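You operate a simulated robot arm through the tools that you are given. There is no shell and no other tool. Be economical: measure what you need, move in short steps, check, and stop when the job is done.

Carry out the task below with a simulated robot arm. There is one attempt and no reset: what you move stays moved.

Task
Wind the easel FLAT, roll the marked patch teal, then wind to LOW.
Fine: load the roller in the paint tray and rest its head there after; no hand under the easel as it sinks. A coat counts when it lies all over at full strength: go over it till it gets no stronger.

Only the result counts: the job must be done as asked and must still hold three seconds after the hand-in. Knocking over, shifting, dropping, spilling or breaking anything else fails it.

Robot
A 5-joint arm with a two-finger parallel gripper, fixed in place. Base frame: the origin is at the foot of the arm, x ahead of it, y to its left, z up; the work surface is at about z = 801. Lengths are in mm, angles in rad, forces in N, time in s.
It reaches about 1134 mm from its shoulder. Its first joint turns from -2.601 to 2.601 rad. Payload 1.57 kg.
The TCP is the grasp point between the finger pads, 30 mm short of the fingertips. In the tool frame z runs along the fingers and y along their closing line. The gripper opens to 110 mm. The fingers are 24 mm wide and 12 mm thick; the gripper's body (48 by 112 mm) begins 78 mm behind the TCP.
Orientation is that of the tool frame in the base frame, as a unit quaternion [x, y, z, w]. With the fingers straight down and closing along the base's y, the tool's x points along the base's -x, its y along +y and its z along -z.

Tools
- The arm moves only by the tool step_arm. Its argument "steps" is text: rows parted by semicolons, each of 7 numbers parted by spaces: the shift along the tool's x, y, z in mm, then the turn, a rotation vector about the tool's x, y, z in rad, then the opening in per cent of the stroke, from 0 (shut) to 100 (fully open). In form: x y z wx wy wz grip; .... A call has 1 to 10 rows; each row is the pose to reach, as a shift and turn from the pose commanded when the call began, along the tool's axes at that moment. Each row takes 0.2 s and may step no farther than 50 mm and 0.15 rad from the row before; otherwise, or with a gripper value out of range, the whole call is refused. Where a pose cannot be reached the arm comes as near as it can. A force on the tool above 40 N (or 10 N above the force at the start of the call, whichever is more), or a blocked arm, ends the call early, and 0.2 s more pass. The fingers move at their own pace (about 153 mm/s each) and stop on an object; they squeeze with about 32 N. The grip force told is the motor's: it shows also when the fingers shut on nothing. Time passes only in rows, and 0.2 s behind the last, so rows that repeat a pose let the fingers close. It gives the time, the measured TCP pose, the force on the tool (base axes), the opening and the grip force at its end, in the units of the frame above (readings bear some noise), with the torque about the TCP (base axes, N m) and any sound that the robot's microphone picked up.
- Cameras (640 x 400 px; columns grow to the right, rows downward): "scene" is fixed at [401.1, 498.2, 1491]; the picture's right is [-0.96, -0.29, 0.00], its down [-0.16, 0.53, -0.83] and it looks along [0.24, -0.79, -0.56] (base axes); focal length 344 px, centre (320, 200). "wrist" rides on the gripper at [70, 16, -141] in the tool frame; the picture's right is [-0.23, 0.97, 0.00], its down [-0.86, -0.20, -0.48] and it looks along [-0.47, -0.11, 0.88] (tool axes); focal length 222 px, centre (320, 200). There is no depth. A picture from a camera that has moved, and an enlarged one, comes with that camera's place and axes in the base frame and with its lens.
- grab_frame(camera): a new picture of that camera. The clock stands still meanwhile.
- move_column(by): slides the trunk up (or, below 0, down) by that many mm; the arm rides with it, the base frame stays. It gives what a move gives, with no picture.
- inspect(camera, box): a new picture of the part [left, top, right, bottom] of that camera's present view, enlarged. The clock stands still meanwhile.
- finish_job(): hands the job in; it is judged then, once.

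Go step by step. Nothing tells you positions but the pictures and the camera data: compare them with the known pose of the tool, close in by small moves and look again before you grip or let go. The budget is 120 turns and 64 pictures, counting those below and the enlarged ones. Unless the task says otherwise, let go and move clear before handing in, and close with one line.

The tools are called by a JSON object that holds its "name" and its "arguments". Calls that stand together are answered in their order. step_arm: Moves the arm, as the interface text tells. Its arguments: {"type":"object","properties":{"steps":{"type":"string"}},"required":["steps"]} The other tools are called the same way: move_column (by) slides the trunk up or down; grab_frame (camera) takes a picture; inspect (camera, box) takes an enlarged picture of a part of a camera's view; finish_job () hands the job in.

At the start:

```text
time_s: 0.0
tcp_pos: [661.8, -159.5, 1165.2]
tool_rot: [0.0, 1.0, 0.0, 0.0]
ft_force: [-0.4, -0.6, -0.4]
wrist_torque: [0.0, 0.02, -0.03]
finger_gap: 110.2
gripper_force: 0.0
trunk travel left (down, up): [-898.0, 72.0]
```

scene: 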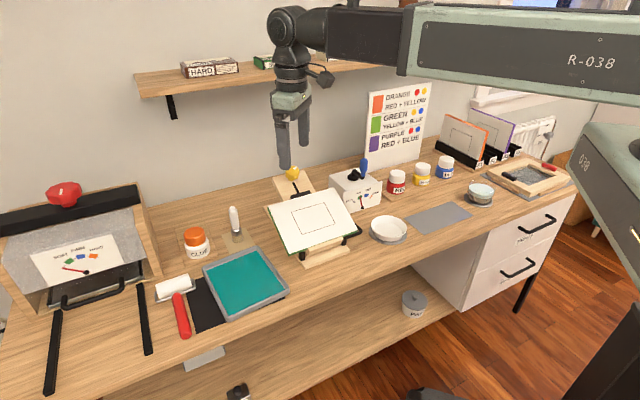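
wrist: 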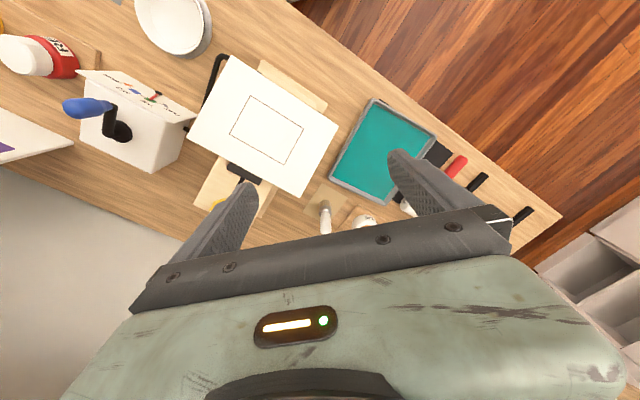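

I see an easel with a crank box (blue handle), a teal paint tray with a roller lying to its side, and other props. I'll look closer at the easel, its crank dial and the roller.

{"name": "inspect", "arguments": {"camera": "scene", "box": [250, 140, 410, 270]}}

{"name": "inspect", "arguments": {"camera": "scene", "box": [140, 190, 300, 350]}}

{"name": "inspect", "arguments": {"camera": "wrist", "box": [50, 50, 350, 220]}}

```text
3.08 times, centred on (330, 205) of scene
camera zoom: at [401.1, 498.2, 1491.0], right [-0.96, -0.29, 0.0], down [-0.16, 0.53, -0.83], along [0.24, -0.79, -0.56], focal length 1058 px, centre (289, 185)
```

zoom: 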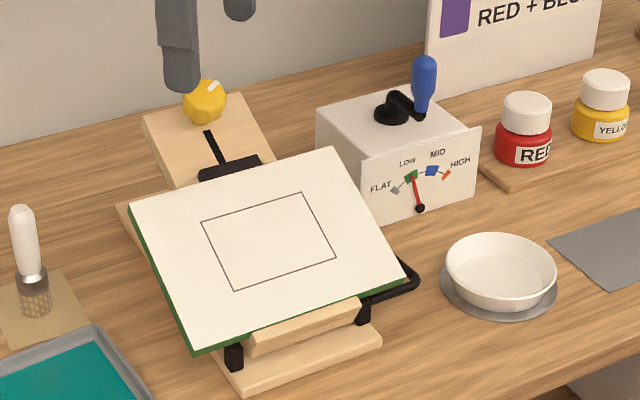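

```text
2.50 times, centred on (220, 270) of scene
camera zoom: at [401.1, 498.2, 1491.0], right [-0.96, -0.29, 0.0], down [-0.16, 0.53, -0.83], along [0.24, -0.79, -0.56], focal length 860 px, centre (570, 25)
```

zoom: 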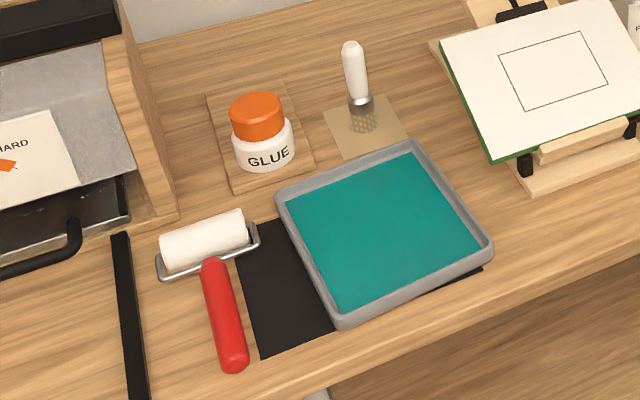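

```text
2.13 times, centred on (200, 135) of wrist
camera zoom: at [591.0, -144.7, 1307.1], right [0.23, 0.97, 0.0], down [0.86, -0.2, 0.48], along [0.47, -0.11, -0.88], focal length 474 px, centre (576, 339)
```

zoom: 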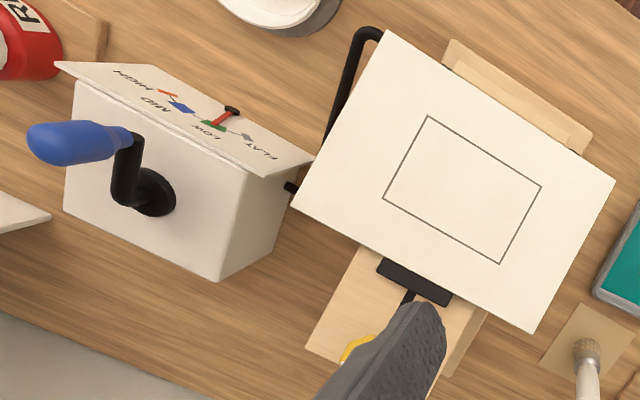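

The easel dial reads LOW, and the crank has a blue knob at roughly (550,-484,956). I'll move above the crank for a closer look.

{"name": "step_arm", "arguments": {"steps": "12 -36 6 0 0 0 60; 24 -72 12 0 0 0 60; 36 -108 18 0 0 0 60; 48 -144 24 0 0 0 60; 60 -180 30 0 0 0 60; 72 -216 36 0 0 0 60; 84 -252 42 0 0 0 60; 96 -288 48 0 0 0 60; 106 -320 54 0 0 0 60"}}

{"name": "grab_frame", "arguments": {"camera": "wrist"}}

{"name": "inspect", "arguments": {"camera": "scene", "box": [250, 120, 410, 220]}}

```text
time_s: 2.0
tcp_pos: [554.5, -482.7, 1165.1]
tool_rot: [0.0, 1.0, 0.0, 0.0]
ft_force: [-0.9, -0.4, 0.3]
wrist_torque: [0.0, 0.03, -0.01]
finger_gap: 66.0
gripper_force: 0.1
out of reach, approached as far as the arm can: row 1, 2, 3, 4, 5, 6, 7, 8, 9
trunk travel left (down, up): [-898.0, 72.0]
```

```text
58 pictures are left
camera wrist: at [484.5, -465.7, 1307.0], right [0.23, 0.97, 0.0], down [0.86, -0.2, 0.48], along [0.47, -0.11, -0.88], focal length 222 px, centre (320, 200)
```

wrist: 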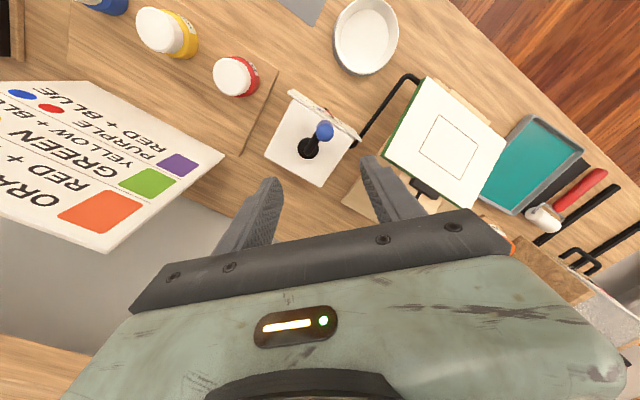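

```text
4.00 times, centred on (330, 170) of scene
camera zoom: at [401.1, 498.2, 1491.0], right [-0.96, -0.29, 0.0], down [-0.16, 0.53, -0.83], along [0.24, -0.79, -0.56], focal length 1375 px, centre (280, 320)
```

zoom: 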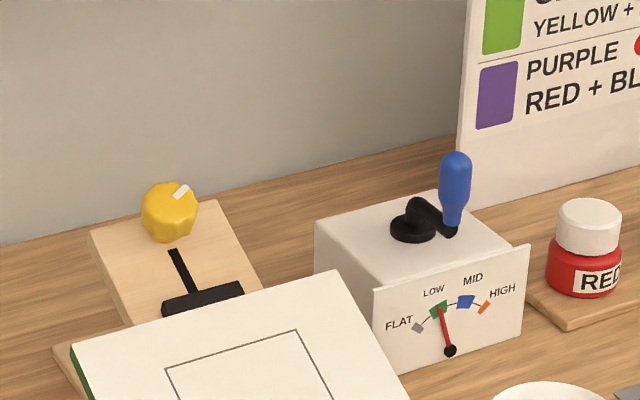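

The knob is at about (552,-476,961), the hub at about (590,-513). The arm needs the trunk lower to get down, so I'll lower it and re-look.

{"name": "move_column", "arguments": {"by": -130}}

{"name": "grab_frame", "arguments": {"camera": "wrist"}}

{"name": "grab_frame", "arguments": {"camera": "scene"}}

```text
time_s: 3.6
tcp_pos: [554.4, -481.2, 1035.6]
tool_rot: [0.0, 1.0, 0.0, 0.0]
ft_force: [0.6, 0.5, -0.3]
wrist_torque: [-0.01, -0.01, 0.04]
finger_gap: 65.9
gripper_force: 0.2
trunk travel left (down, up): [-768.0, 202.0]
```

```text
56 pictures are left
camera wrist: at [484.6, -464.8, 1177.1], right [0.23, 0.97, 0.0], down [0.86, -0.2, 0.48], along [0.47, -0.11, -0.88], focal length 222 px, centre (320, 200)
```

wrist: 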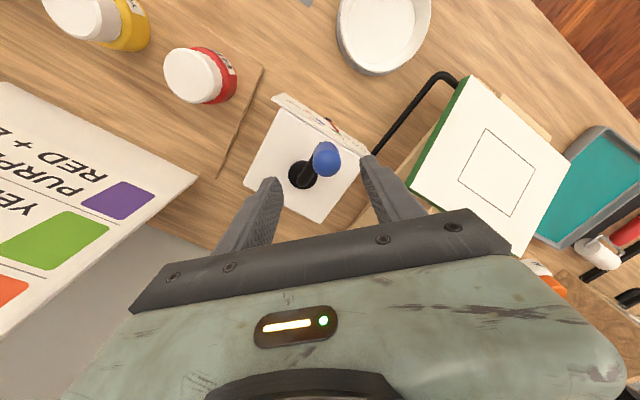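

```text
55 pictures are left
```

scene: 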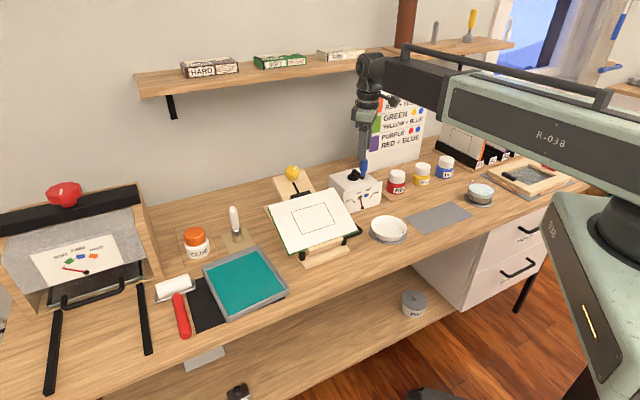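

Knob confirmed at (553,-475), hub (591,-513). I'll descend and grip the knob.

{"name": "step_arm", "arguments": {"steps": "0 6 30 0 0 0 50; 1 6 66 0 0 0 50; 1 6 66 0 0 0 0; 1 6 66 0 0 0 0; 1 6 66 0 0 0 0"}}

{"name": "inspect", "arguments": {"camera": "scene", "box": [290, 120, 410, 220]}}

```text
time_s: 4.8
tcp_pos: [551.5, -474.2, 1034.9]
tool_rot: [-0.001, 1.0, 0.0, 0.0]
ft_force: [0.3, -0.3, 0.8]
wrist_torque: [0.01, -0.01, -0.04]
finger_gap: 0.1
gripper_force: 21.5
out of reach, approached as far as the arm can: row 1, 2, 3, 4, 5
trunk travel left (down, up): [-768.0, 202.0]
```

```text
4.00 times, centred on (350, 170) of scene
camera zoom: at [401.1, 498.2, 1491.0], right [-0.96, -0.29, 0.0], down [-0.16, 0.53, -0.83], along [0.24, -0.79, -0.56], focal length 1375 px, centre (200, 320)
```

zoom: 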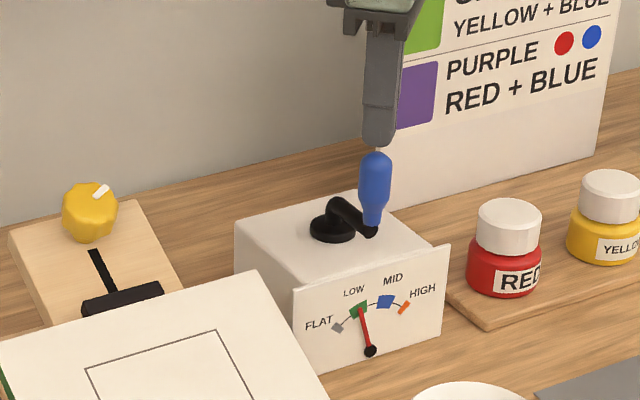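

The arm is at its lower limit for straight-down pose. I'll open, raise the arm, and lower the trunk to gain margin.

{"name": "step_arm", "arguments": {"steps": "0 0 -40 0 0 0 50; 0 0 -80 0 0 0 50; 0 0 -120 0 0 0 50"}}

{"name": "move_column", "arguments": {"by": -150}}

```text
time_s: 5.6
tcp_pos: [552.1, -473.9, 1034.9]
tool_rot: [0.0, 1.0, -0.001, 0.0]
ft_force: [-0.7, -0.1, -0.4]
wrist_torque: [0.01, 0.05, 0.01]
finger_gap: 55.0
gripper_force: 0.1
out of reach, approached as far as the arm can: row 1, 2, 3
trunk travel left (down, up): [-768.0, 202.0]
```

```text
time_s: 6.8
tcp_pos: [551.1, -473.8, 924.8]
tool_rot: [0.0, 1.0, -0.005, 0.003]
ft_force: [-6.3, 3.5, 43.7]
wrist_torque: [-1.05, 0.66, 0.13]
finger_gap: 51.5
gripper_force: 0.0
trunk travel left (down, up): [-655.0, 315.0]
stopped: the force on the tool passed its limit at 131 N (the readings are from after the stop); the commanded pose is now the measured one
```

The arm's height is set by the trunk only, and the fingers touched the box top. I'll raise the trunk right away and check.

{"name": "move_column", "arguments": {"by": 42}}

{"name": "grab_frame", "arguments": {"camera": "scene"}}

{"name": "grab_frame", "arguments": {"camera": "wrist"}}

```text
time_s: 7.7
tcp_pos: [553.3, -476.2, 964.1]
tool_rot: [0.001, 1.0, -0.003, 0.003]
ft_force: [-0.5, 0.1, -0.6]
wrist_torque: [0.0, 0.02, 0.0]
finger_gap: 55.2
gripper_force: 0.0
trunk travel left (down, up): [-697.0, 273.0]
```

```text
53 pictures are left
```

scene: 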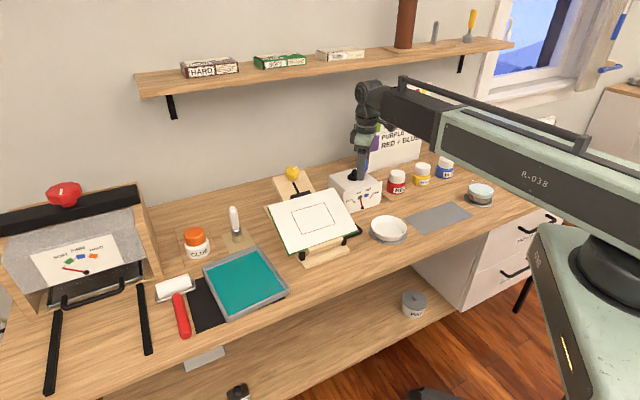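

```text
52 pictures are left
camera wrist: at [483.0, -459.3, 1105.2], right [0.23, 0.97, -0.01], down [0.85, -0.2, 0.48], along [0.47, -0.11, -0.88], focal length 222 px, centre (320, 200)
```

wrist: 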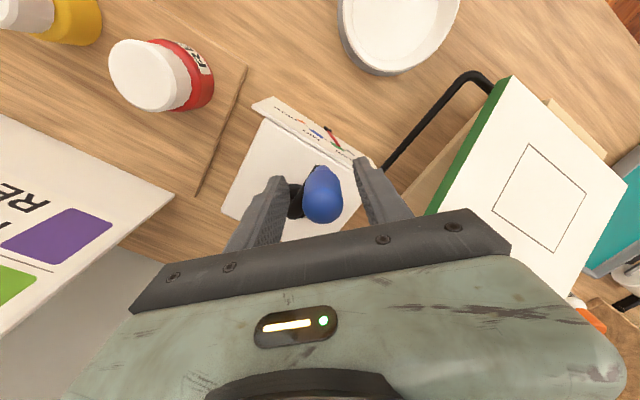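

Nothing seems disturbed and the knob sits between the fingers. I'll close on it.

{"name": "step_arm", "arguments": {"steps": "0 0 0 0 0 0 25; 0 0 0 0 0 0 0; 0 0 0 0 0 0 0"}}

{"name": "inspect", "arguments": {"camera": "scene", "box": [290, 120, 410, 220]}}

```text
time_s: 8.5
tcp_pos: [553.6, -475.1, 963.0]
tool_rot: [0.0, 1.0, -0.002, 0.002]
ft_force: [-7.1, 9.9, -10.1]
wrist_torque: [0.82, 0.03, -0.02]
finger_gap: 25.7
gripper_force: 36.9
trunk travel left (down, up): [-697.0, 273.0]
```

```text
4.00 times, centred on (350, 170) of scene
camera zoom: at [401.1, 498.2, 1491.0], right [-0.96, -0.29, 0.0], down [-0.16, 0.53, -0.83], along [0.24, -0.79, -0.56], focal length 1375 px, centre (200, 320)
```

zoom: 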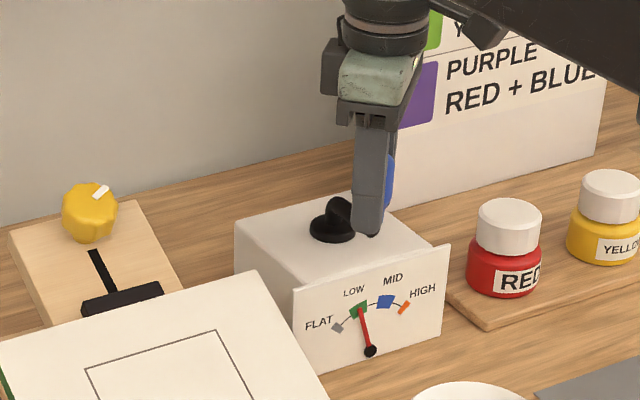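

Gripped. I'll turn counter-clockwise (seen from above) 30° as a test and watch the dial.

{"name": "step_arm", "arguments": {"steps": "6 -7.1 0 0 0 0 0; 10.7 -15.1 0 0 0 0 0; 14 -23.8 0 0 0 0 0"}}

{"name": "inspect", "arguments": {"camera": "scene", "box": [290, 120, 410, 220]}}

```text
time_s: 9.3
tcp_pos: [540.9, -500.7, 964.6]
tool_rot: [0.001, 1.0, -0.003, 0.001]
ft_force: [-10.6, 5.5, -13.3]
wrist_torque: [0.88, 0.15, -0.01]
finger_gap: 25.8
gripper_force: 36.6
trunk travel left (down, up): [-697.0, 273.0]
```

```text
4.00 times, centred on (350, 170) of scene
camera zoom: at [401.1, 498.2, 1491.0], right [-0.96, -0.29, 0.0], down [-0.16, 0.53, -0.83], along [0.24, -0.79, -0.56], focal length 1375 px, centre (200, 320)
```

zoom: 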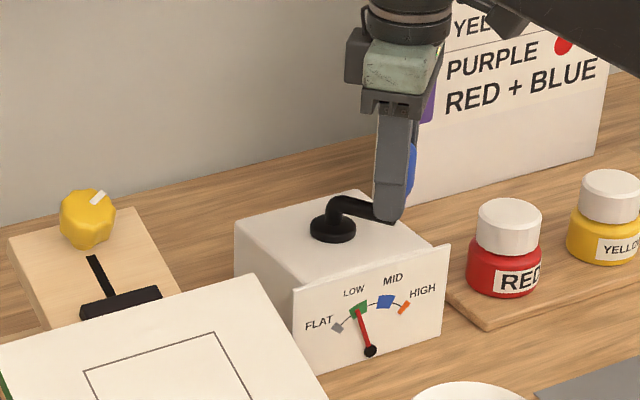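

CCW moves the pointer toward FLAT. Continuing 120° round.

{"name": "step_arm", "arguments": {"steps": "1.8 -11 0 0 0 0 0; 1.3 -22.2 0 0 0 0 0; -1.5 -33 0 0 0 0 0; -6.5 -43 0 0 0 0 0; -13.5 -51.7 0 0 0 0 0; -22.1 -58.8 0 0 0 0 0; -32 -63.9 0 0 0 0 0; -42.8 -66.9 0 0 0 0 0; -53.9 -67.5 0 0 0 0 0; -65 -65.9 0 0 0 0 0"}}

{"name": "inspect", "arguments": {"camera": "scene", "box": [290, 120, 410, 220]}}

```text
time_s: 11.5
tcp_pos: [602.7, -567.7, 962.8]
tool_rot: [0.0, 1.0, -0.004, 0.002]
ft_force: [-3.0, -4.5, 1.1]
wrist_torque: [0.76, 1.17, 0.03]
finger_gap: 26.0
gripper_force: 37.1
trunk travel left (down, up): [-697.0, 273.0]
```

```text
4.00 times, centred on (350, 170) of scene
camera zoom: at [401.1, 498.2, 1491.0], right [-0.96, -0.29, 0.0], down [-0.16, 0.53, -0.83], along [0.24, -0.79, -0.56], focal length 1375 px, centre (200, 320)
```

zoom: 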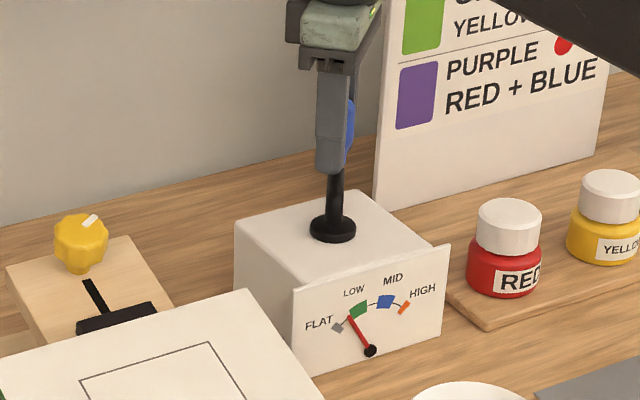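

Pointer is about half way to FLAT; another 120°.

{"name": "step_arm", "arguments": {"steps": "-10.4 4 0 0 0 0 0; -19.8 10 0 0 0 0 0; -27.8 17.8 0 0 0 0 0; -33.9 27.1 0 0 0 0 0; -38 37.5 0 0 0 0 0; -39.8 48.5 0 0 0 0 0; -39.3 59.7 0 0 0 0 0; -36.5 70.5 0 0 0 0 0; -31.5 80.5 0 0 0 0 0; -24.5 89.2 0 0 0 0 0"}}

{"name": "inspect", "arguments": {"camera": "scene", "box": [290, 120, 410, 220]}}

```text
time_s: 12.3
tcp_pos: [631.4, -552.9, 963.7]
tool_rot: [-0.001, 1.0, -0.006, 0.005]
ft_force: [9.0, -5.1, 11.0]
wrist_torque: [0.77, 1.08, -0.04]
finger_gap: 25.6
gripper_force: 36.9
trunk travel left (down, up): [-697.0, 273.0]
stopped in row 3: the force on the tool passed its limit at 42 N (the readings are from after the stop); the commanded pose is now the measured one
```

```text
4.00 times, centred on (350, 170) of scene
camera zoom: at [401.1, 498.2, 1491.0], right [-0.96, -0.29, 0.0], down [-0.16, 0.53, -0.83], along [0.24, -0.79, -0.56], focal length 1375 px, centre (200, 320)
```

zoom: 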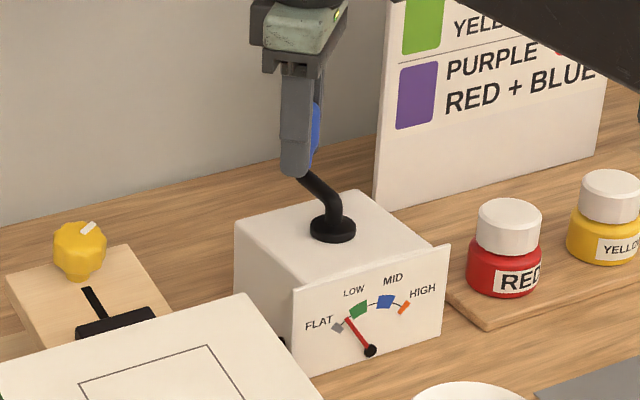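

Motion stopped on a force peak, probably my circle is slightly off; refit centre (592.3,-514), r 54.5. Continuing in smaller steps.

{"name": "step_arm", "arguments": {"steps": "-4.4 6.1 0 0 0 0 0; -8.6 12.5 0 0 0 0 0; -11.8 19.4 0 0 0 0 0; -14 26.6 0 0 0 0 0; -15.2 34.2 0 0 0 0 0"}}

{"name": "inspect", "arguments": {"camera": "scene", "box": [290, 120, 410, 220]}}

```text
time_s: 13.5
tcp_pos: [647.7, -516.0, 964.6]
tool_rot: [-0.001, 1.0, -0.007, 0.007]
ft_force: [30.2, -3.3, 22.5]
wrist_torque: [0.83, -0.02, 0.0]
finger_gap: 26.0
gripper_force: 37.1
trunk travel left (down, up): [-697.0, 273.0]
```

```text
4.00 times, centred on (350, 170) of scene
camera zoom: at [401.1, 498.2, 1491.0], right [-0.96, -0.29, 0.0], down [-0.16, 0.53, -0.83], along [0.24, -0.79, -0.56], focal length 1375 px, centre (200, 320)
```

zoom: 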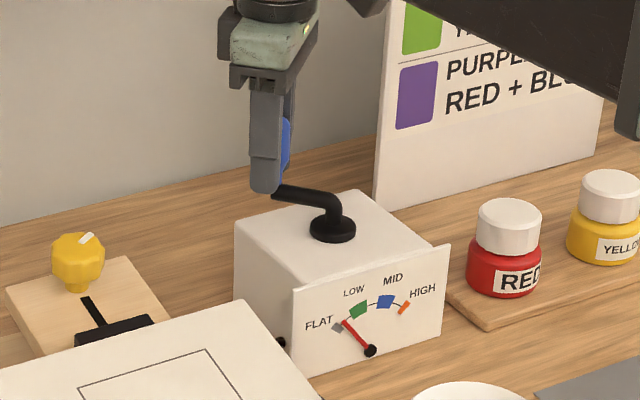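

{"name": "step_arm", "arguments": {"steps": "-2.6 10.6 0 0 0 0 0; -1.2 18.2 0 0 0 0 0; 1.2 25.7 0 0 0 0 0; 4.6 32.7 0 0 0 0 0; 9 39.2 0 0 0 0 0; 14.2 45 0 0 0 0 0"}}

{"name": "inspect", "arguments": {"camera": "scene", "box": [290, 120, 410, 220]}}

```text
time_s: 14.9
tcp_pos: [631.4, -472.6, 963.3]
tool_rot: [0.0, 1.0, -0.005, 0.005]
ft_force: [5.0, 2.9, -2.5]
wrist_torque: [0.68, -0.25, 0.0]
finger_gap: 26.0
gripper_force: 37.0
trunk travel left (down, up): [-697.0, 273.0]
```

```text
4.00 times, centred on (350, 170) of scene
camera zoom: at [401.1, 498.2, 1491.0], right [-0.96, -0.29, 0.0], down [-0.16, 0.53, -0.83], along [0.24, -0.79, -0.56], focal length 1375 px, centre (200, 320)
```

zoom: 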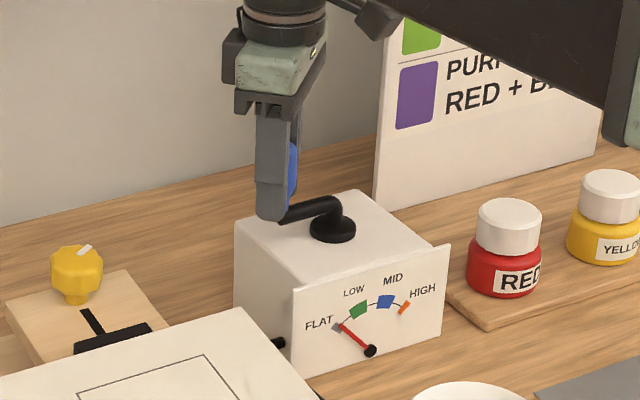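

{"name": "step_arm", "arguments": {"steps": "6 5 0 0 0 0 0; 12.6 9.1 0 0 0 0 0; 19.7 12.3 0 0 0 0 0; 27.3 14.5 0 0 0 0 0; 35 15.6 0 0 0 0 0"}}

{"name": "inspect", "arguments": {"camera": "scene", "box": [330, 180, 390, 220]}}

```text
time_s: 16.1
tcp_pos: [597.3, -458.3, 962.7]
tool_rot: [-0.001, 1.0, -0.005, 0.003]
ft_force: [2.1, 2.3, -5.6]
wrist_torque: [0.84, -0.12, -0.02]
finger_gap: 26.0
gripper_force: 37.4
trunk travel left (down, up): [-697.0, 273.0]
```

```text
10.00 times, centred on (360, 200) of scene
camera zoom: at [401.1, 498.2, 1491.0], right [-0.96, -0.29, 0.0], down [-0.16, 0.53, -0.83], along [0.24, -0.79, -0.56], focal length 3438 px, centre (-80, 200)
```

zoom: 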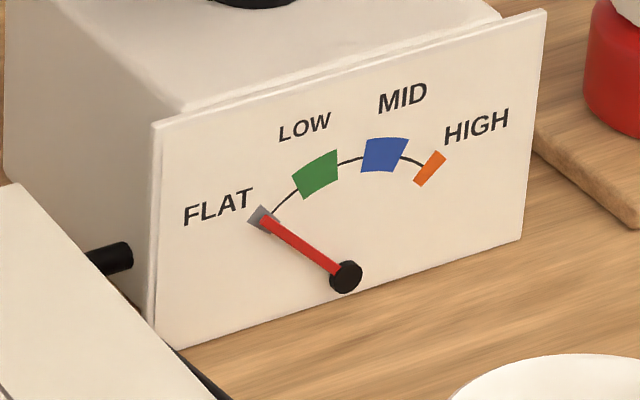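

Pointer is on the FLAT mark. I'll release the knob and rise, then check it holds.

{"name": "step_arm", "arguments": {"steps": "0 0 0 0 0 0 30; 0 0 0 0 0 0 50"}}

{"name": "move_column", "arguments": {"by": 150}}

{"name": "inspect", "arguments": {"camera": "scene", "box": [240, 140, 400, 270]}}

{"name": "grab_frame", "arguments": {"camera": "wrist"}}

```text
time_s: 16.7
tcp_pos: [595.5, -459.2, 964.0]
tool_rot: [0.0, 1.0, -0.006, 0.004]
ft_force: [0.1, 0.2, -0.4]
wrist_torque: [0.0, 0.03, 0.01]
finger_gap: 54.8
gripper_force: 0.0
trunk travel left (down, up): [-697.0, 273.0]
```

```text
time_s: 18.4
tcp_pos: [596.1, -457.6, 1115.1]
tool_rot: [-0.001, 1.0, -0.006, 0.006]
ft_force: [0.3, -0.9, -0.1]
wrist_torque: [-0.01, 0.0, 0.03]
finger_gap: 55.1
gripper_force: 0.1
trunk travel left (down, up): [-847.0, 123.0]
```

```text
3.08 times, centred on (320, 205) of scene
camera zoom: at [401.1, 498.2, 1491.0], right [-0.96, -0.29, 0.0], down [-0.16, 0.53, -0.83], along [0.24, -0.79, -0.56], focal length 1058 px, centre (320, 185)
```

zoom: 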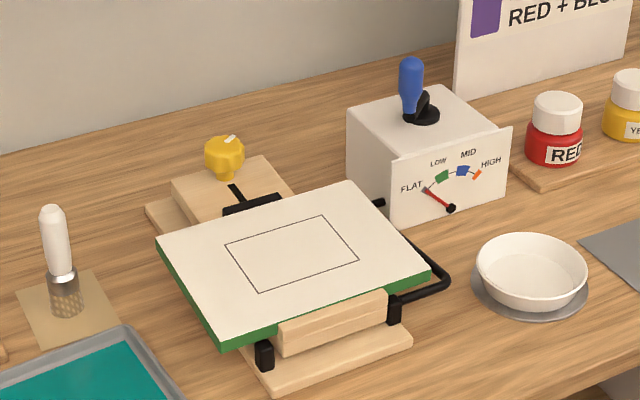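

```text
43 pictures are left
camera wrist: at [525.4, -440.2, 1254.9], right [0.23, 0.97, -0.01], down [0.85, -0.19, 0.49], along [0.47, -0.12, -0.87], focal length 222 px, centre (320, 200)
```

wrist: 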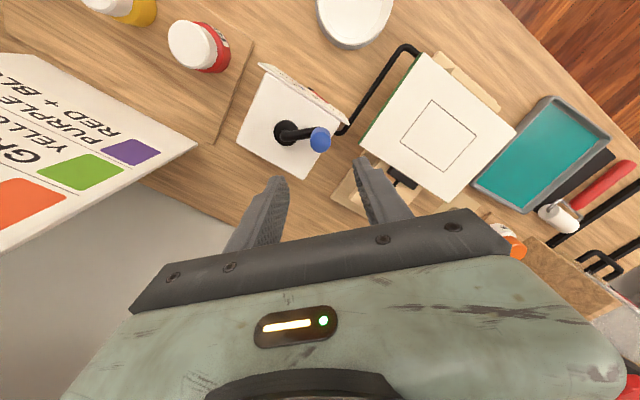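

The easel is flat. Now I'll travel to above the roller, spinning the fingers to close across its handle.

{"name": "step_arm", "arguments": {"steps": "-20 43.5 0 0 0 0.08 60; -40 87 0 0 0 0.16 60; -60 130.5 0 0 0 0.24 60; -80 174 0 0 0 0.32 60; -100 217.5 0 0 0 0.4 60; -120 261 0 0 0 0.48 60; -140 304.5 0 0 0 0.56 60; -160 348 0 0 0 0.64 60; -180 391.5 0 0 0 0.72 60; -200 435 0 0 0 0.806 60"}}

{"name": "grab_frame", "arguments": {"camera": "wrist"}}

```text
time_s: 20.6
tcp_pos: [796.3, -21.2, 1114.0]
tool_rot: [0.393, 0.92, -0.004, 0.007]
ft_force: [-0.1, 0.2, 0.6]
wrist_torque: [0.0, 0.02, 0.01]
finger_gap: 66.4
gripper_force: 0.2
trunk travel left (down, up): [-847.0, 123.0]
```

```text
42 pictures are left
camera wrist: at [758.0, 42.9, 1254.6], right [0.86, 0.51, 0.0], down [0.44, -0.75, 0.49], along [0.25, -0.42, -0.87], focal length 222 px, centre (320, 200)
```

wrist: 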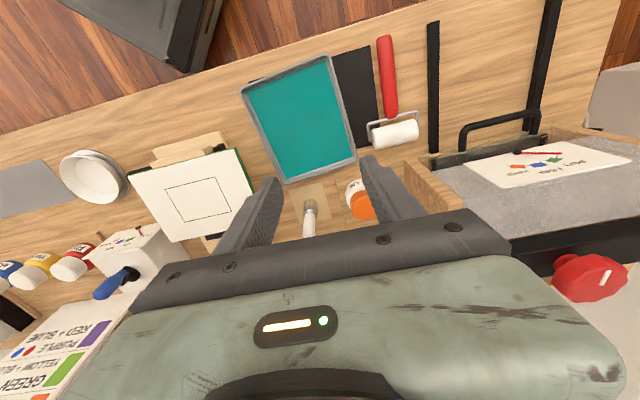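

Handle runs from about (906,55) to (823,139), head centre (934,30). I'll move above the rear part of the handle, lower, and look again.

{"name": "step_arm", "arguments": {"steps": "16.6 33.2 0 0 0 0 60; 33.2 66.4 0 0 0 0 60; 49.8 99.7 0 0 0 0 60; 66.3 132.9 0 0 0 0 60"}}

{"name": "move_column", "arguments": {"by": -160}}

{"name": "grab_frame", "arguments": {"camera": "wrist"}}

{"name": "grab_frame", "arguments": {"camera": "scene"}}

```text
time_s: 21.6
tcp_pos: [849.5, 119.9, 1113.5]
tool_rot: [0.393, 0.92, -0.004, 0.007]
ft_force: [1.1, 0.0, -0.7]
wrist_torque: [-0.01, -0.01, 0.0]
finger_gap: 66.0
gripper_force: 0.1
trunk travel left (down, up): [-847.0, 123.0]
```

```text
time_s: 23.4
tcp_pos: [848.6, 118.4, 953.7]
tool_rot: [0.391, 0.92, -0.003, 0.007]
ft_force: [-0.4, 0.1, 0.7]
wrist_torque: [0.01, -0.03, 0.01]
finger_gap: 65.9
gripper_force: 0.1
trunk travel left (down, up): [-687.0, 283.0]
```

```text
41 pictures are left
camera wrist: at [810.0, 182.0, 1094.8], right [0.86, 0.51, 0.0], down [0.44, -0.75, 0.49], along [0.25, -0.42, -0.87], focal length 222 px, centre (320, 200)
```

wrist: 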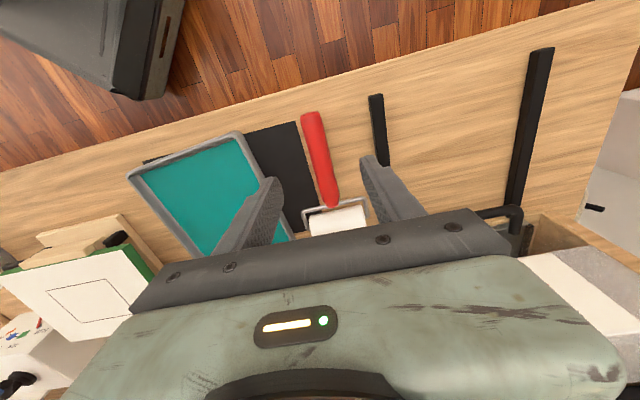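

```text
40 pictures are left
```

scene: 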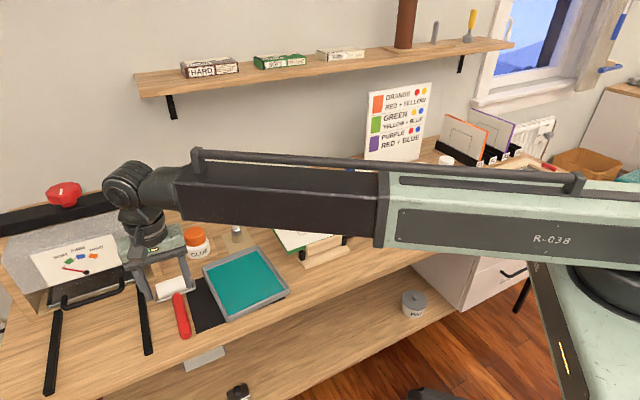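

The handle lies 3 mm off my finger centreline; I'll correct and lower to the table.

{"name": "step_arm", "arguments": {"steps": "0 -3 0 0 0 0 60"}}

{"name": "move_column", "arguments": {"by": -118}}

{"name": "grab_frame", "arguments": {"camera": "wrist"}}

```text
time_s: 23.9
tcp_pos: [846.2, 116.8, 953.6]
tool_rot: [0.391, 0.92, -0.005, 0.007]
ft_force: [-0.9, -0.1, 0.5]
wrist_torque: [-0.01, -0.01, -0.04]
finger_gap: 66.0
gripper_force: 0.1
trunk travel left (down, up): [-687.0, 283.0]
```

```text
time_s: 25.3
tcp_pos: [846.3, 117.0, 835.7]
tool_rot: [0.391, 0.92, -0.003, 0.007]
ft_force: [-0.4, -0.8, 0.0]
wrist_torque: [-0.04, 0.01, 0.01]
finger_gap: 65.9
gripper_force: 0.2
trunk travel left (down, up): [-569.0, 401.0]
```

```text
39 pictures are left
camera wrist: at [808.0, 179.9, 976.8], right [0.86, 0.51, 0.0], down [0.44, -0.75, 0.49], along [0.25, -0.42, -0.87], focal length 222 px, centre (320, 200)
```

wrist: 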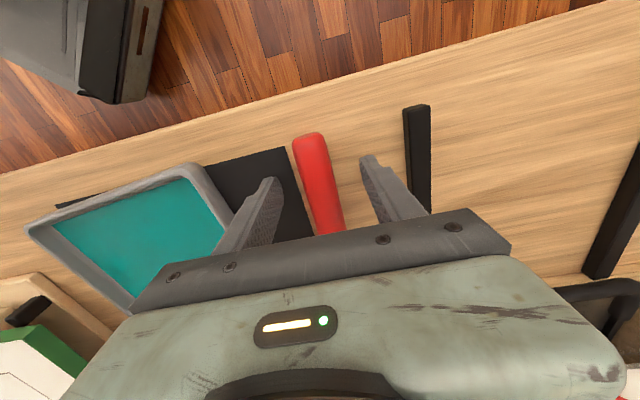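

Fingers straddle the handle. Close.

{"name": "step_arm", "arguments": {"steps": "0 0 0 0 0 0 40; 0 0 0 0 0 0 20; 0 0 0 0 0 0 0; 0 0 0 0 0 0 0"}}

{"name": "move_column", "arguments": {"by": 100}}

{"name": "grab_frame", "arguments": {"camera": "wrist"}}

{"name": "inspect", "arguments": {"camera": "scene", "box": [100, 190, 300, 330]}}

```text
time_s: 26.3
tcp_pos: [846.2, 116.6, 837.2]
tool_rot: [0.391, 0.92, -0.004, 0.007]
ft_force: [-2.4, -1.3, 1.8]
wrist_torque: [-0.26, -0.21, -0.39]
finger_gap: 24.6
gripper_force: 31.9
trunk travel left (down, up): [-569.0, 401.0]
```

```text
time_s: 27.7
tcp_pos: [847.2, 117.8, 935.5]
tool_rot: [0.391, 0.92, -0.004, 0.007]
ft_force: [-0.1, 0.6, -2.2]
wrist_torque: [0.21, -0.01, 0.4]
finger_gap: 24.1
gripper_force: 32.0
trunk travel left (down, up): [-669.0, 301.0]
```

```text
38 pictures are left
camera wrist: at [808.2, 179.9, 1076.5], right [0.86, 0.51, 0.0], down [0.44, -0.75, 0.49], along [0.25, -0.42, -0.87], focal length 222 px, centre (320, 200)
```

wrist: 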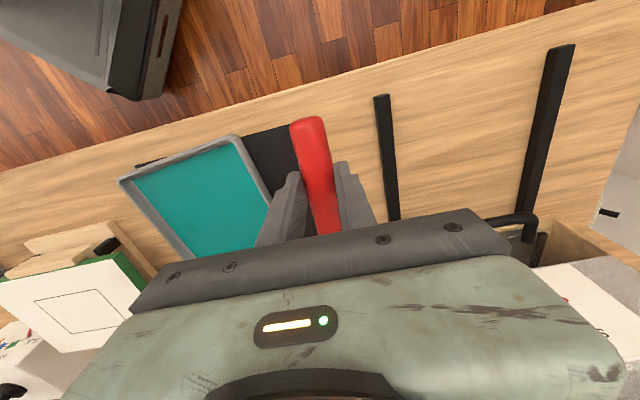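

```text
2.86 times, centred on (200, 260) of scene
camera zoom: at [401.1, 498.2, 1491.0], right [-0.96, -0.29, 0.0], down [-0.16, 0.53, -0.83], along [0.24, -0.79, -0.56], focal length 982 px, centre (663, 29)
```

zoom: 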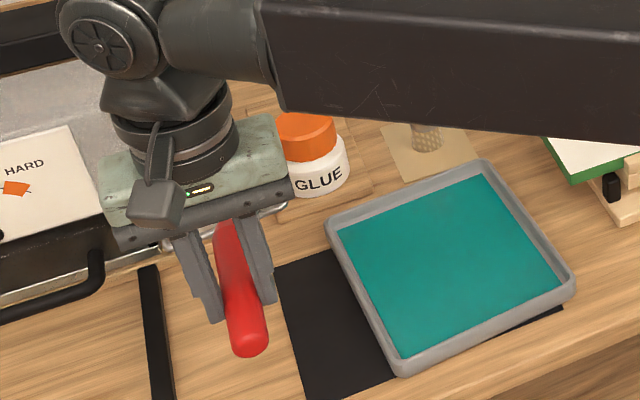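

Roller is held. The tray is centred near (772,-41). I'll bring the roller over it with the handle pointing radially (head outward) so I can pitch the head down.

{"name": "step_arm", "arguments": {"steps": "5 -43 0 0 0 -0.124 0; 10 -87 0 0 0 -0.248 0; 16 -130 0 0 0 -0.372 0; 21 -174 0 0 0 -0.496 0; 26 -217 0 0 0 -0.62 0; 31 -261 0 0 0 -0.743 0; 31 -261 0 0 0 -0.743 0"}}

{"name": "grab_frame", "arguments": {"camera": "scene"}}

{"name": "grab_frame", "arguments": {"camera": "wrist"}}

```text
time_s: 29.3
tcp_pos: [636.7, -38.4, 935.2]
tool_rot: [0.031, 0.999, -0.005, 0.006]
ft_force: [-0.2, -0.1, -1.2]
wrist_torque: [0.01, 0.1, 0.01]
finger_gap: 24.4
gripper_force: 32.3
trunk travel left (down, up): [-669.0, 301.0]
```

```text
36 pictures are left
```

scene: 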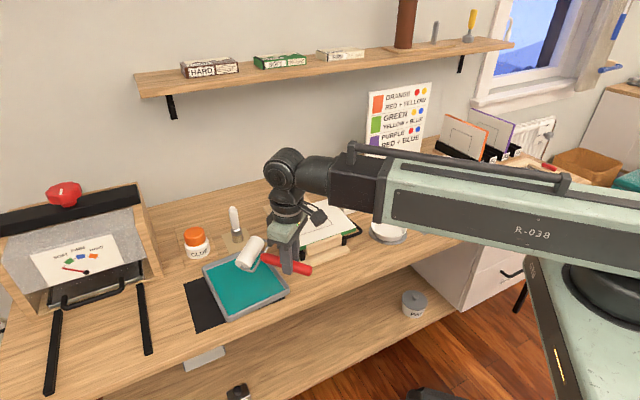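

```text
35 pictures are left
camera wrist: at [565.9, -17.3, 1077.0], right [0.29, 0.96, -0.01], down [0.84, -0.25, 0.49], along [0.47, -0.15, -0.87], focal length 222 px, centre (320, 200)
```

wrist: 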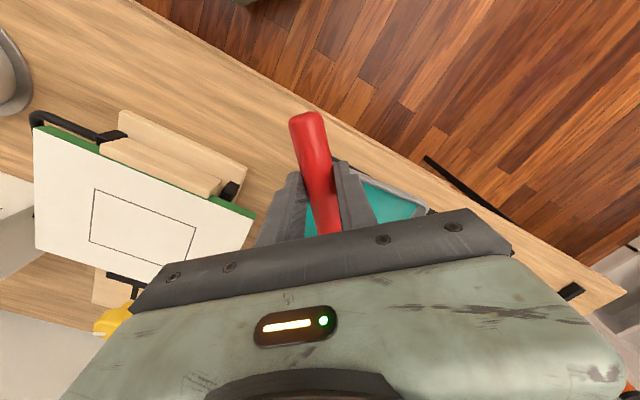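

{"name": "inspect", "arguments": {"camera": "scene", "box": [195, 210, 355, 330]}}

```text
3.33 times, centred on (275, 270) of scene
camera zoom: at [401.1, 498.2, 1491.0], right [-0.96, -0.29, 0.0], down [-0.16, 0.53, -0.83], along [0.24, -0.79, -0.56], focal length 1146 px, centre (470, -33)
```

zoom: 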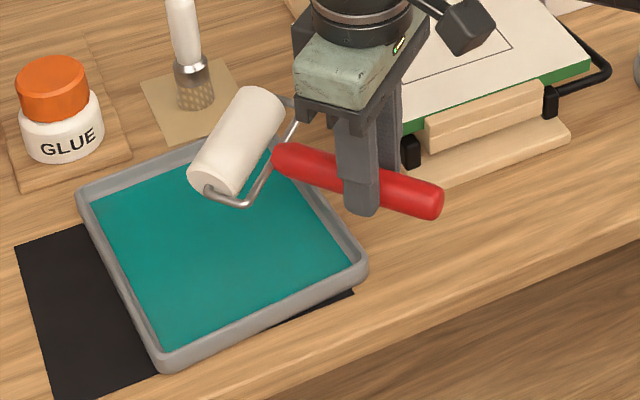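

The head is about 107 mm ahead of the TCP. Now pitch the head down by 0.3 rad above the tray.

{"name": "step_arm", "arguments": {"steps": "-6 0 0 0 0.1 0 0; -12 0 0 0 0.2 0 0; -17 0 0 0 0.3 0 0; -17 0 0 0 0.3 0 0"}}

{"name": "inspect", "arguments": {"camera": "scene", "box": [195, 210, 355, 330]}}

```text
time_s: 30.3
tcp_pos: [652.1, -42.9, 945.7]
tool_rot: [0.031, 0.989, 0.0, -0.146]
ft_force: [1.4, 0.1, -2.0]
wrist_torque: [0.03, 0.11, 0.0]
finger_gap: 24.6
gripper_force: 32.1
out of reach, approached as far as the arm can: row 2, 3, 4
trunk travel left (down, up): [-669.0, 301.0]
```

```text
3.33 times, centred on (275, 270) of scene
camera zoom: at [401.1, 498.2, 1491.0], right [-0.96, -0.29, 0.0], down [-0.16, 0.53, -0.83], along [0.24, -0.79, -0.56], focal length 1146 px, centre (470, -33)
```

zoom: 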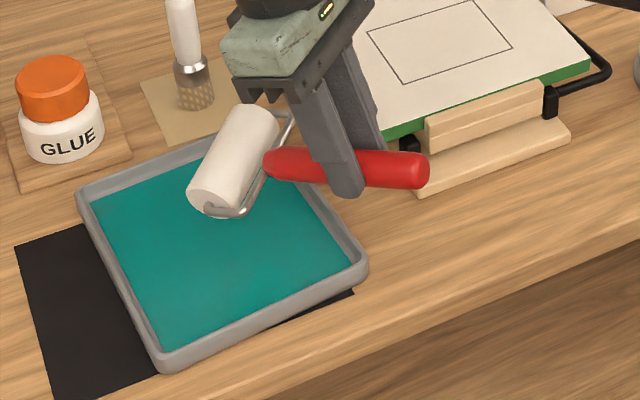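

Head pitched down nicely. Lowering toward the paint in stages.

{"name": "move_column", "arguments": {"by": -66}}

{"name": "inspect", "arguments": {"camera": "scene", "box": [195, 210, 355, 330]}}

```text
time_s: 31.3
tcp_pos: [653.7, -42.3, 878.3]
tool_rot: [0.032, 0.989, 0.0, -0.144]
ft_force: [1.1, 0.8, -0.1]
wrist_torque: [0.1, -0.03, 0.03]
finger_gap: 24.3
gripper_force: 32.1
trunk travel left (down, up): [-603.0, 367.0]
```

```text
3.33 times, centred on (275, 270) of scene
camera zoom: at [401.1, 498.2, 1491.0], right [-0.96, -0.29, 0.0], down [-0.16, 0.53, -0.83], along [0.24, -0.79, -0.56], focal length 1146 px, centre (470, -33)
```

zoom: 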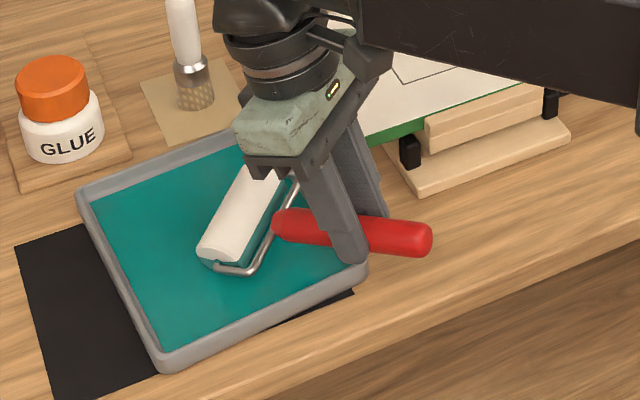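

Roller seems to just touch the paint. Lower a hair and roll back and forth.

{"name": "move_column", "arguments": {"by": -3}}

{"name": "step_arm", "arguments": {"steps": "-19.2 0 -5.7 0 0 0 0; -38.3 0 -11.5 0 0 0 0; -57.5 0 -17.2 0 0 0 0; -71.9 0 -21.5 0 0 0 0; -57.5 0 -17.2 0 0 0 0; -38.3 0 -11.5 0 0 0 0; -19.2 0 -5.7 0 0 0 0; 0 0 0 0 0 0 0"}}

{"name": "inspect", "arguments": {"camera": "scene", "box": [195, 210, 355, 330]}}

```text
time_s: 31.8
tcp_pos: [652.1, -42.6, 876.6]
tool_rot: [0.032, 0.989, 0.0, -0.145]
ft_force: [0.5, -1.8, 2.4]
wrist_torque: [-0.24, -0.39, -0.32]
finger_gap: 24.2
gripper_force: 31.9
trunk travel left (down, up): [-600.0, 370.0]
```

```text
time_s: 33.6
tcp_pos: [652.8, -44.1, 877.9]
tool_rot: [0.031, 0.989, -0.001, -0.144]
ft_force: [-1.3, 1.0, 0.5]
wrist_torque: [0.07, 0.02, 0.06]
finger_gap: 24.5
gripper_force: 32.1
trunk travel left (down, up): [-600.0, 370.0]
```

```text
3.33 times, centred on (275, 270) of scene
camera zoom: at [401.1, 498.2, 1491.0], right [-0.96, -0.29, 0.0], down [-0.16, 0.53, -0.83], along [0.24, -0.79, -0.56], focal length 1146 px, centre (470, -33)
```

zoom: 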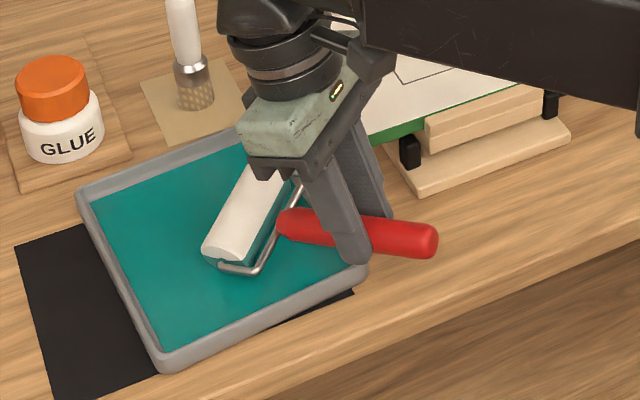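

{"name": "move_column", "arguments": {"by": 60}}

{"name": "inspect", "arguments": {"camera": "scene", "box": [215, 220, 315, 290]}}

```text
time_s: 34.6
tcp_pos: [652.6, -44.6, 936.4]
tool_rot: [0.032, 0.989, -0.002, -0.144]
ft_force: [-0.9, -0.2, -1.0]
wrist_torque: [0.04, 0.1, -0.02]
finger_gap: 24.7
gripper_force: 31.9
trunk travel left (down, up): [-660.0, 310.0]
```

```text
5.71 times, centred on (265, 255) of scene
camera zoom: at [401.1, 498.2, 1491.0], right [-0.96, -0.29, 0.0], down [-0.16, 0.53, -0.83], along [0.24, -0.79, -0.56], focal length 1965 px, centre (634, -114)
```

zoom: 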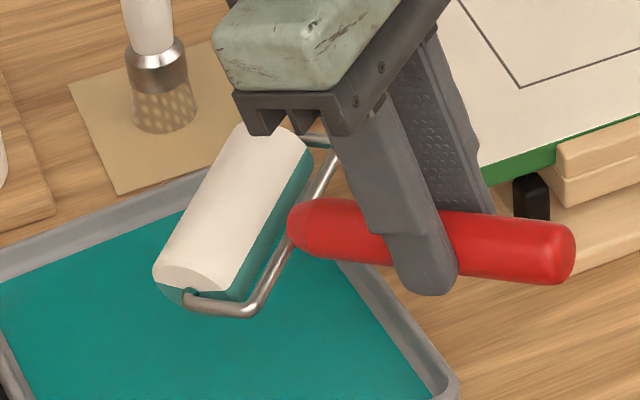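

About half of the roller is loaded. I'll press slightly deeper and roll with longer strokes.

{"name": "move_column", "arguments": {"by": -63}}

{"name": "step_arm", "arguments": {"steps": "-19.2 0 -5.7 0 0 0 0; -38.3 0 -11.5 0 0 0 0; -57.5 0 -17.2 0 0 0 0; -71.9 0 -21.5 0 0 0 0; -71.9 0 -21.5 0 0 0 0"}}

{"name": "inspect", "arguments": {"camera": "scene", "box": [195, 210, 355, 330]}}

```text
time_s: 35.6
tcp_pos: [653.5, -45.4, 873.0]
tool_rot: [0.031, 0.989, -0.001, -0.144]
ft_force: [-0.1, 1.1, -0.6]
wrist_torque: [-0.02, 0.01, 0.05]
finger_gap: 23.9
gripper_force: 32.2
trunk travel left (down, up): [-597.0, 373.0]
```

```text
time_s: 36.9
tcp_pos: [727.1, -50.1, 873.7]
tool_rot: [0.031, 0.989, -0.001, -0.143]
ft_force: [1.9, -0.4, 1.7]
wrist_torque: [0.1, -0.34, -0.01]
finger_gap: 24.4
gripper_force: 31.8
trunk travel left (down, up): [-597.0, 373.0]
```

```text
3.33 times, centred on (275, 270) of scene
camera zoom: at [401.1, 498.2, 1491.0], right [-0.96, -0.29, 0.0], down [-0.16, 0.53, -0.83], along [0.24, -0.79, -0.56], focal length 1146 px, centre (470, -33)
```

zoom: 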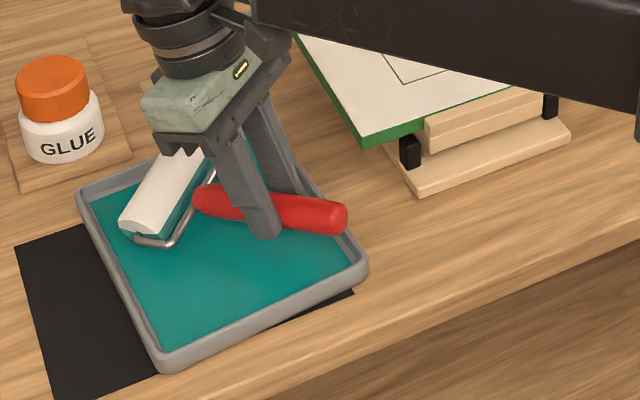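

{"name": "move_column", "arguments": {"by": -4}}

{"name": "step_arm", "arguments": {"steps": "19.2 0 5.7 0 0 0 0; 38.3 0 11.5 0 0 0 0; 57.5 0 17.2 0 0 0 0; 75 0 22.5 0 0 0 0; 75 0 22.5 0 0 0 0"}}

{"name": "inspect", "arguments": {"camera": "scene", "box": [195, 210, 355, 330]}}

```text
time_s: 37.4
tcp_pos: [725.6, -49.6, 869.0]
tool_rot: [0.031, 0.989, 0.0, -0.144]
ft_force: [0.2, -0.2, 2.8]
wrist_torque: [-0.36, -0.35, -0.28]
finger_gap: 24.2
gripper_force: 32.1
trunk travel left (down, up): [-593.0, 377.0]
```

```text
time_s: 38.6
tcp_pos: [648.4, -46.7, 868.6]
tool_rot: [0.031, 0.989, -0.002, -0.144]
ft_force: [-2.0, -0.1, -0.9]
wrist_torque: [0.06, -0.01, 0.06]
finger_gap: 24.8
gripper_force: 32.3
trunk travel left (down, up): [-593.0, 377.0]
```

```text
3.33 times, centred on (275, 270) of scene
camera zoom: at [401.1, 498.2, 1491.0], right [-0.96, -0.29, 0.0], down [-0.16, 0.53, -0.83], along [0.24, -0.79, -0.56], focal length 1146 px, centre (470, -33)
```

zoom: 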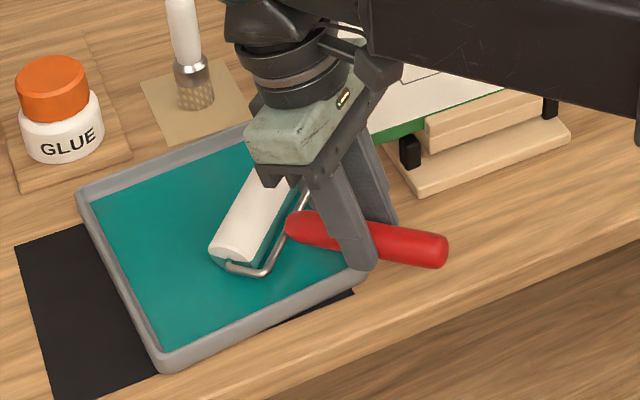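

{"name": "move_column", "arguments": {"by": 70}}

{"name": "inspect", "arguments": {"camera": "scene", "box": [215, 220, 315, 290]}}

```text
time_s: 39.7
tcp_pos: [649.2, -46.3, 938.7]
tool_rot: [0.031, 0.989, -0.001, -0.144]
ft_force: [-0.2, 0.8, -0.6]
wrist_torque: [0.0, 0.08, 0.03]
finger_gap: 24.4
gripper_force: 32.0
trunk travel left (down, up): [-663.0, 307.0]
```

```text
5.71 times, centred on (265, 255) of scene
camera zoom: at [401.1, 498.2, 1491.0], right [-0.96, -0.29, 0.0], down [-0.16, 0.53, -0.83], along [0.24, -0.79, -0.56], focal length 1965 px, centre (634, -114)
```

zoom: 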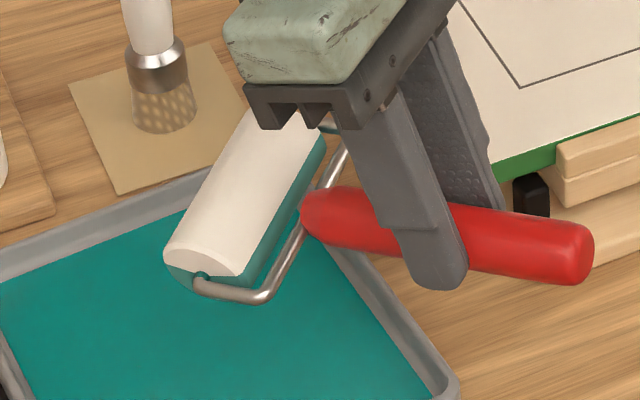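

The lower half shows teal consistently (that's the loaded look). Patch centre computes to (662,-268,864), and 107×80 mm. I'll raise slightly and swing the roller over to the easel.

{"name": "move_column", "arguments": {"by": 25}}

{"name": "step_arm", "arguments": {"steps": "17.9 -31.2 5.4 -0.016 0 0.054 0; 35.8 -62.4 10.7 -0.032 0 0.108 0; 53.8 -93.7 16.1 -0.049 0 0.163 0; 71.7 -124.9 21.4 -0.065 0 0.217 0; 89.6 -156.1 26.8 -0.081 0 0.271 0; 89.6 -156.1 26.8 -0.081 0 0.271 0"}}

{"name": "grab_frame", "arguments": {"camera": "scene"}}

{"name": "inspect", "arguments": {"camera": "scene", "box": [250, 160, 390, 280]}}

```text
time_s: 40.4
tcp_pos: [648.9, -46.3, 964.7]
tool_rot: [0.031, 0.989, -0.001, -0.144]
ft_force: [-0.6, 0.2, -1.8]
wrist_torque: [-0.03, 0.09, 0.04]
finger_gap: 24.7
gripper_force: 32.1
trunk travel left (down, up): [-688.0, 282.0]
```

```text
time_s: 41.8
tcp_pos: [545.0, -197.7, 964.9]
tool_rot: [0.171, 0.975, 0.02, -0.141]
ft_force: [-0.5, 0.7, -2.4]
wrist_torque: [0.04, 0.09, -0.01]
finger_gap: 24.5
gripper_force: 32.1
trunk travel left (down, up): [-688.0, 282.0]
```

```text
26 pictures are left
```

scene: 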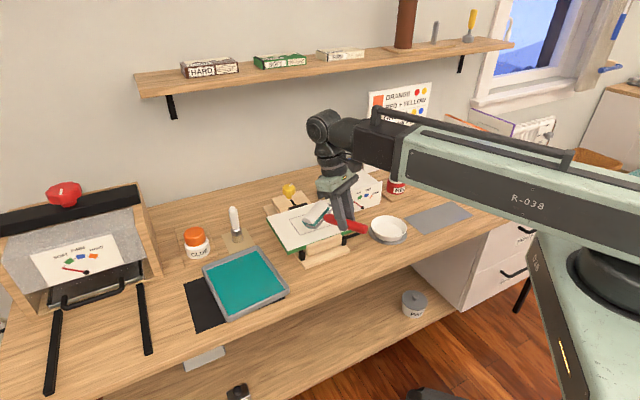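

```text
3.33 times, centred on (320, 220) of scene
camera zoom: at [401.1, 498.2, 1491.0], right [-0.96, -0.29, 0.0], down [-0.16, 0.53, -0.83], along [0.24, -0.79, -0.56], focal length 1146 px, centre (320, 133)
```

zoom: 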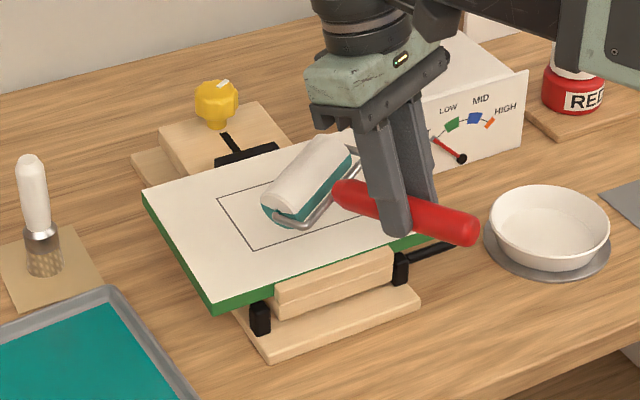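

The roller is above the patch's near side. Lowering toward the page.

{"name": "move_column", "arguments": {"by": -42}}

{"name": "inspect", "arguments": {"camera": "scene", "box": [250, 160, 390, 280]}}

```text
time_s: 42.6
tcp_pos: [545.7, -194.6, 921.6]
tool_rot: [0.17, 0.975, 0.019, -0.141]
ft_force: [-0.1, -0.2, -0.2]
wrist_torque: [0.03, 0.0, -0.04]
finger_gap: 24.7
gripper_force: 32.4
trunk travel left (down, up): [-646.0, 324.0]
```

```text
3.33 times, centred on (320, 220) of scene
camera zoom: at [401.1, 498.2, 1491.0], right [-0.96, -0.29, 0.0], down [-0.16, 0.53, -0.83], along [0.24, -0.79, -0.56], focal length 1146 px, centre (320, 133)
```

zoom: 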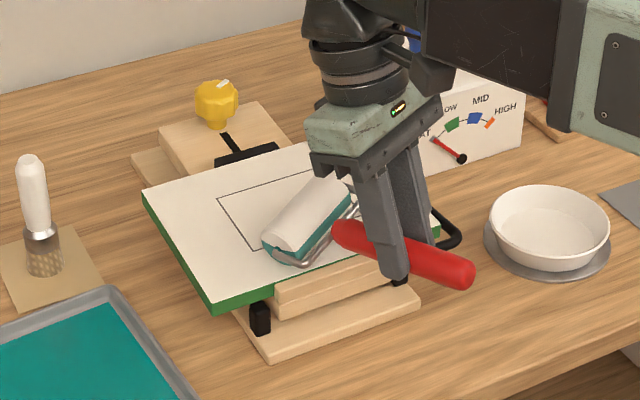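

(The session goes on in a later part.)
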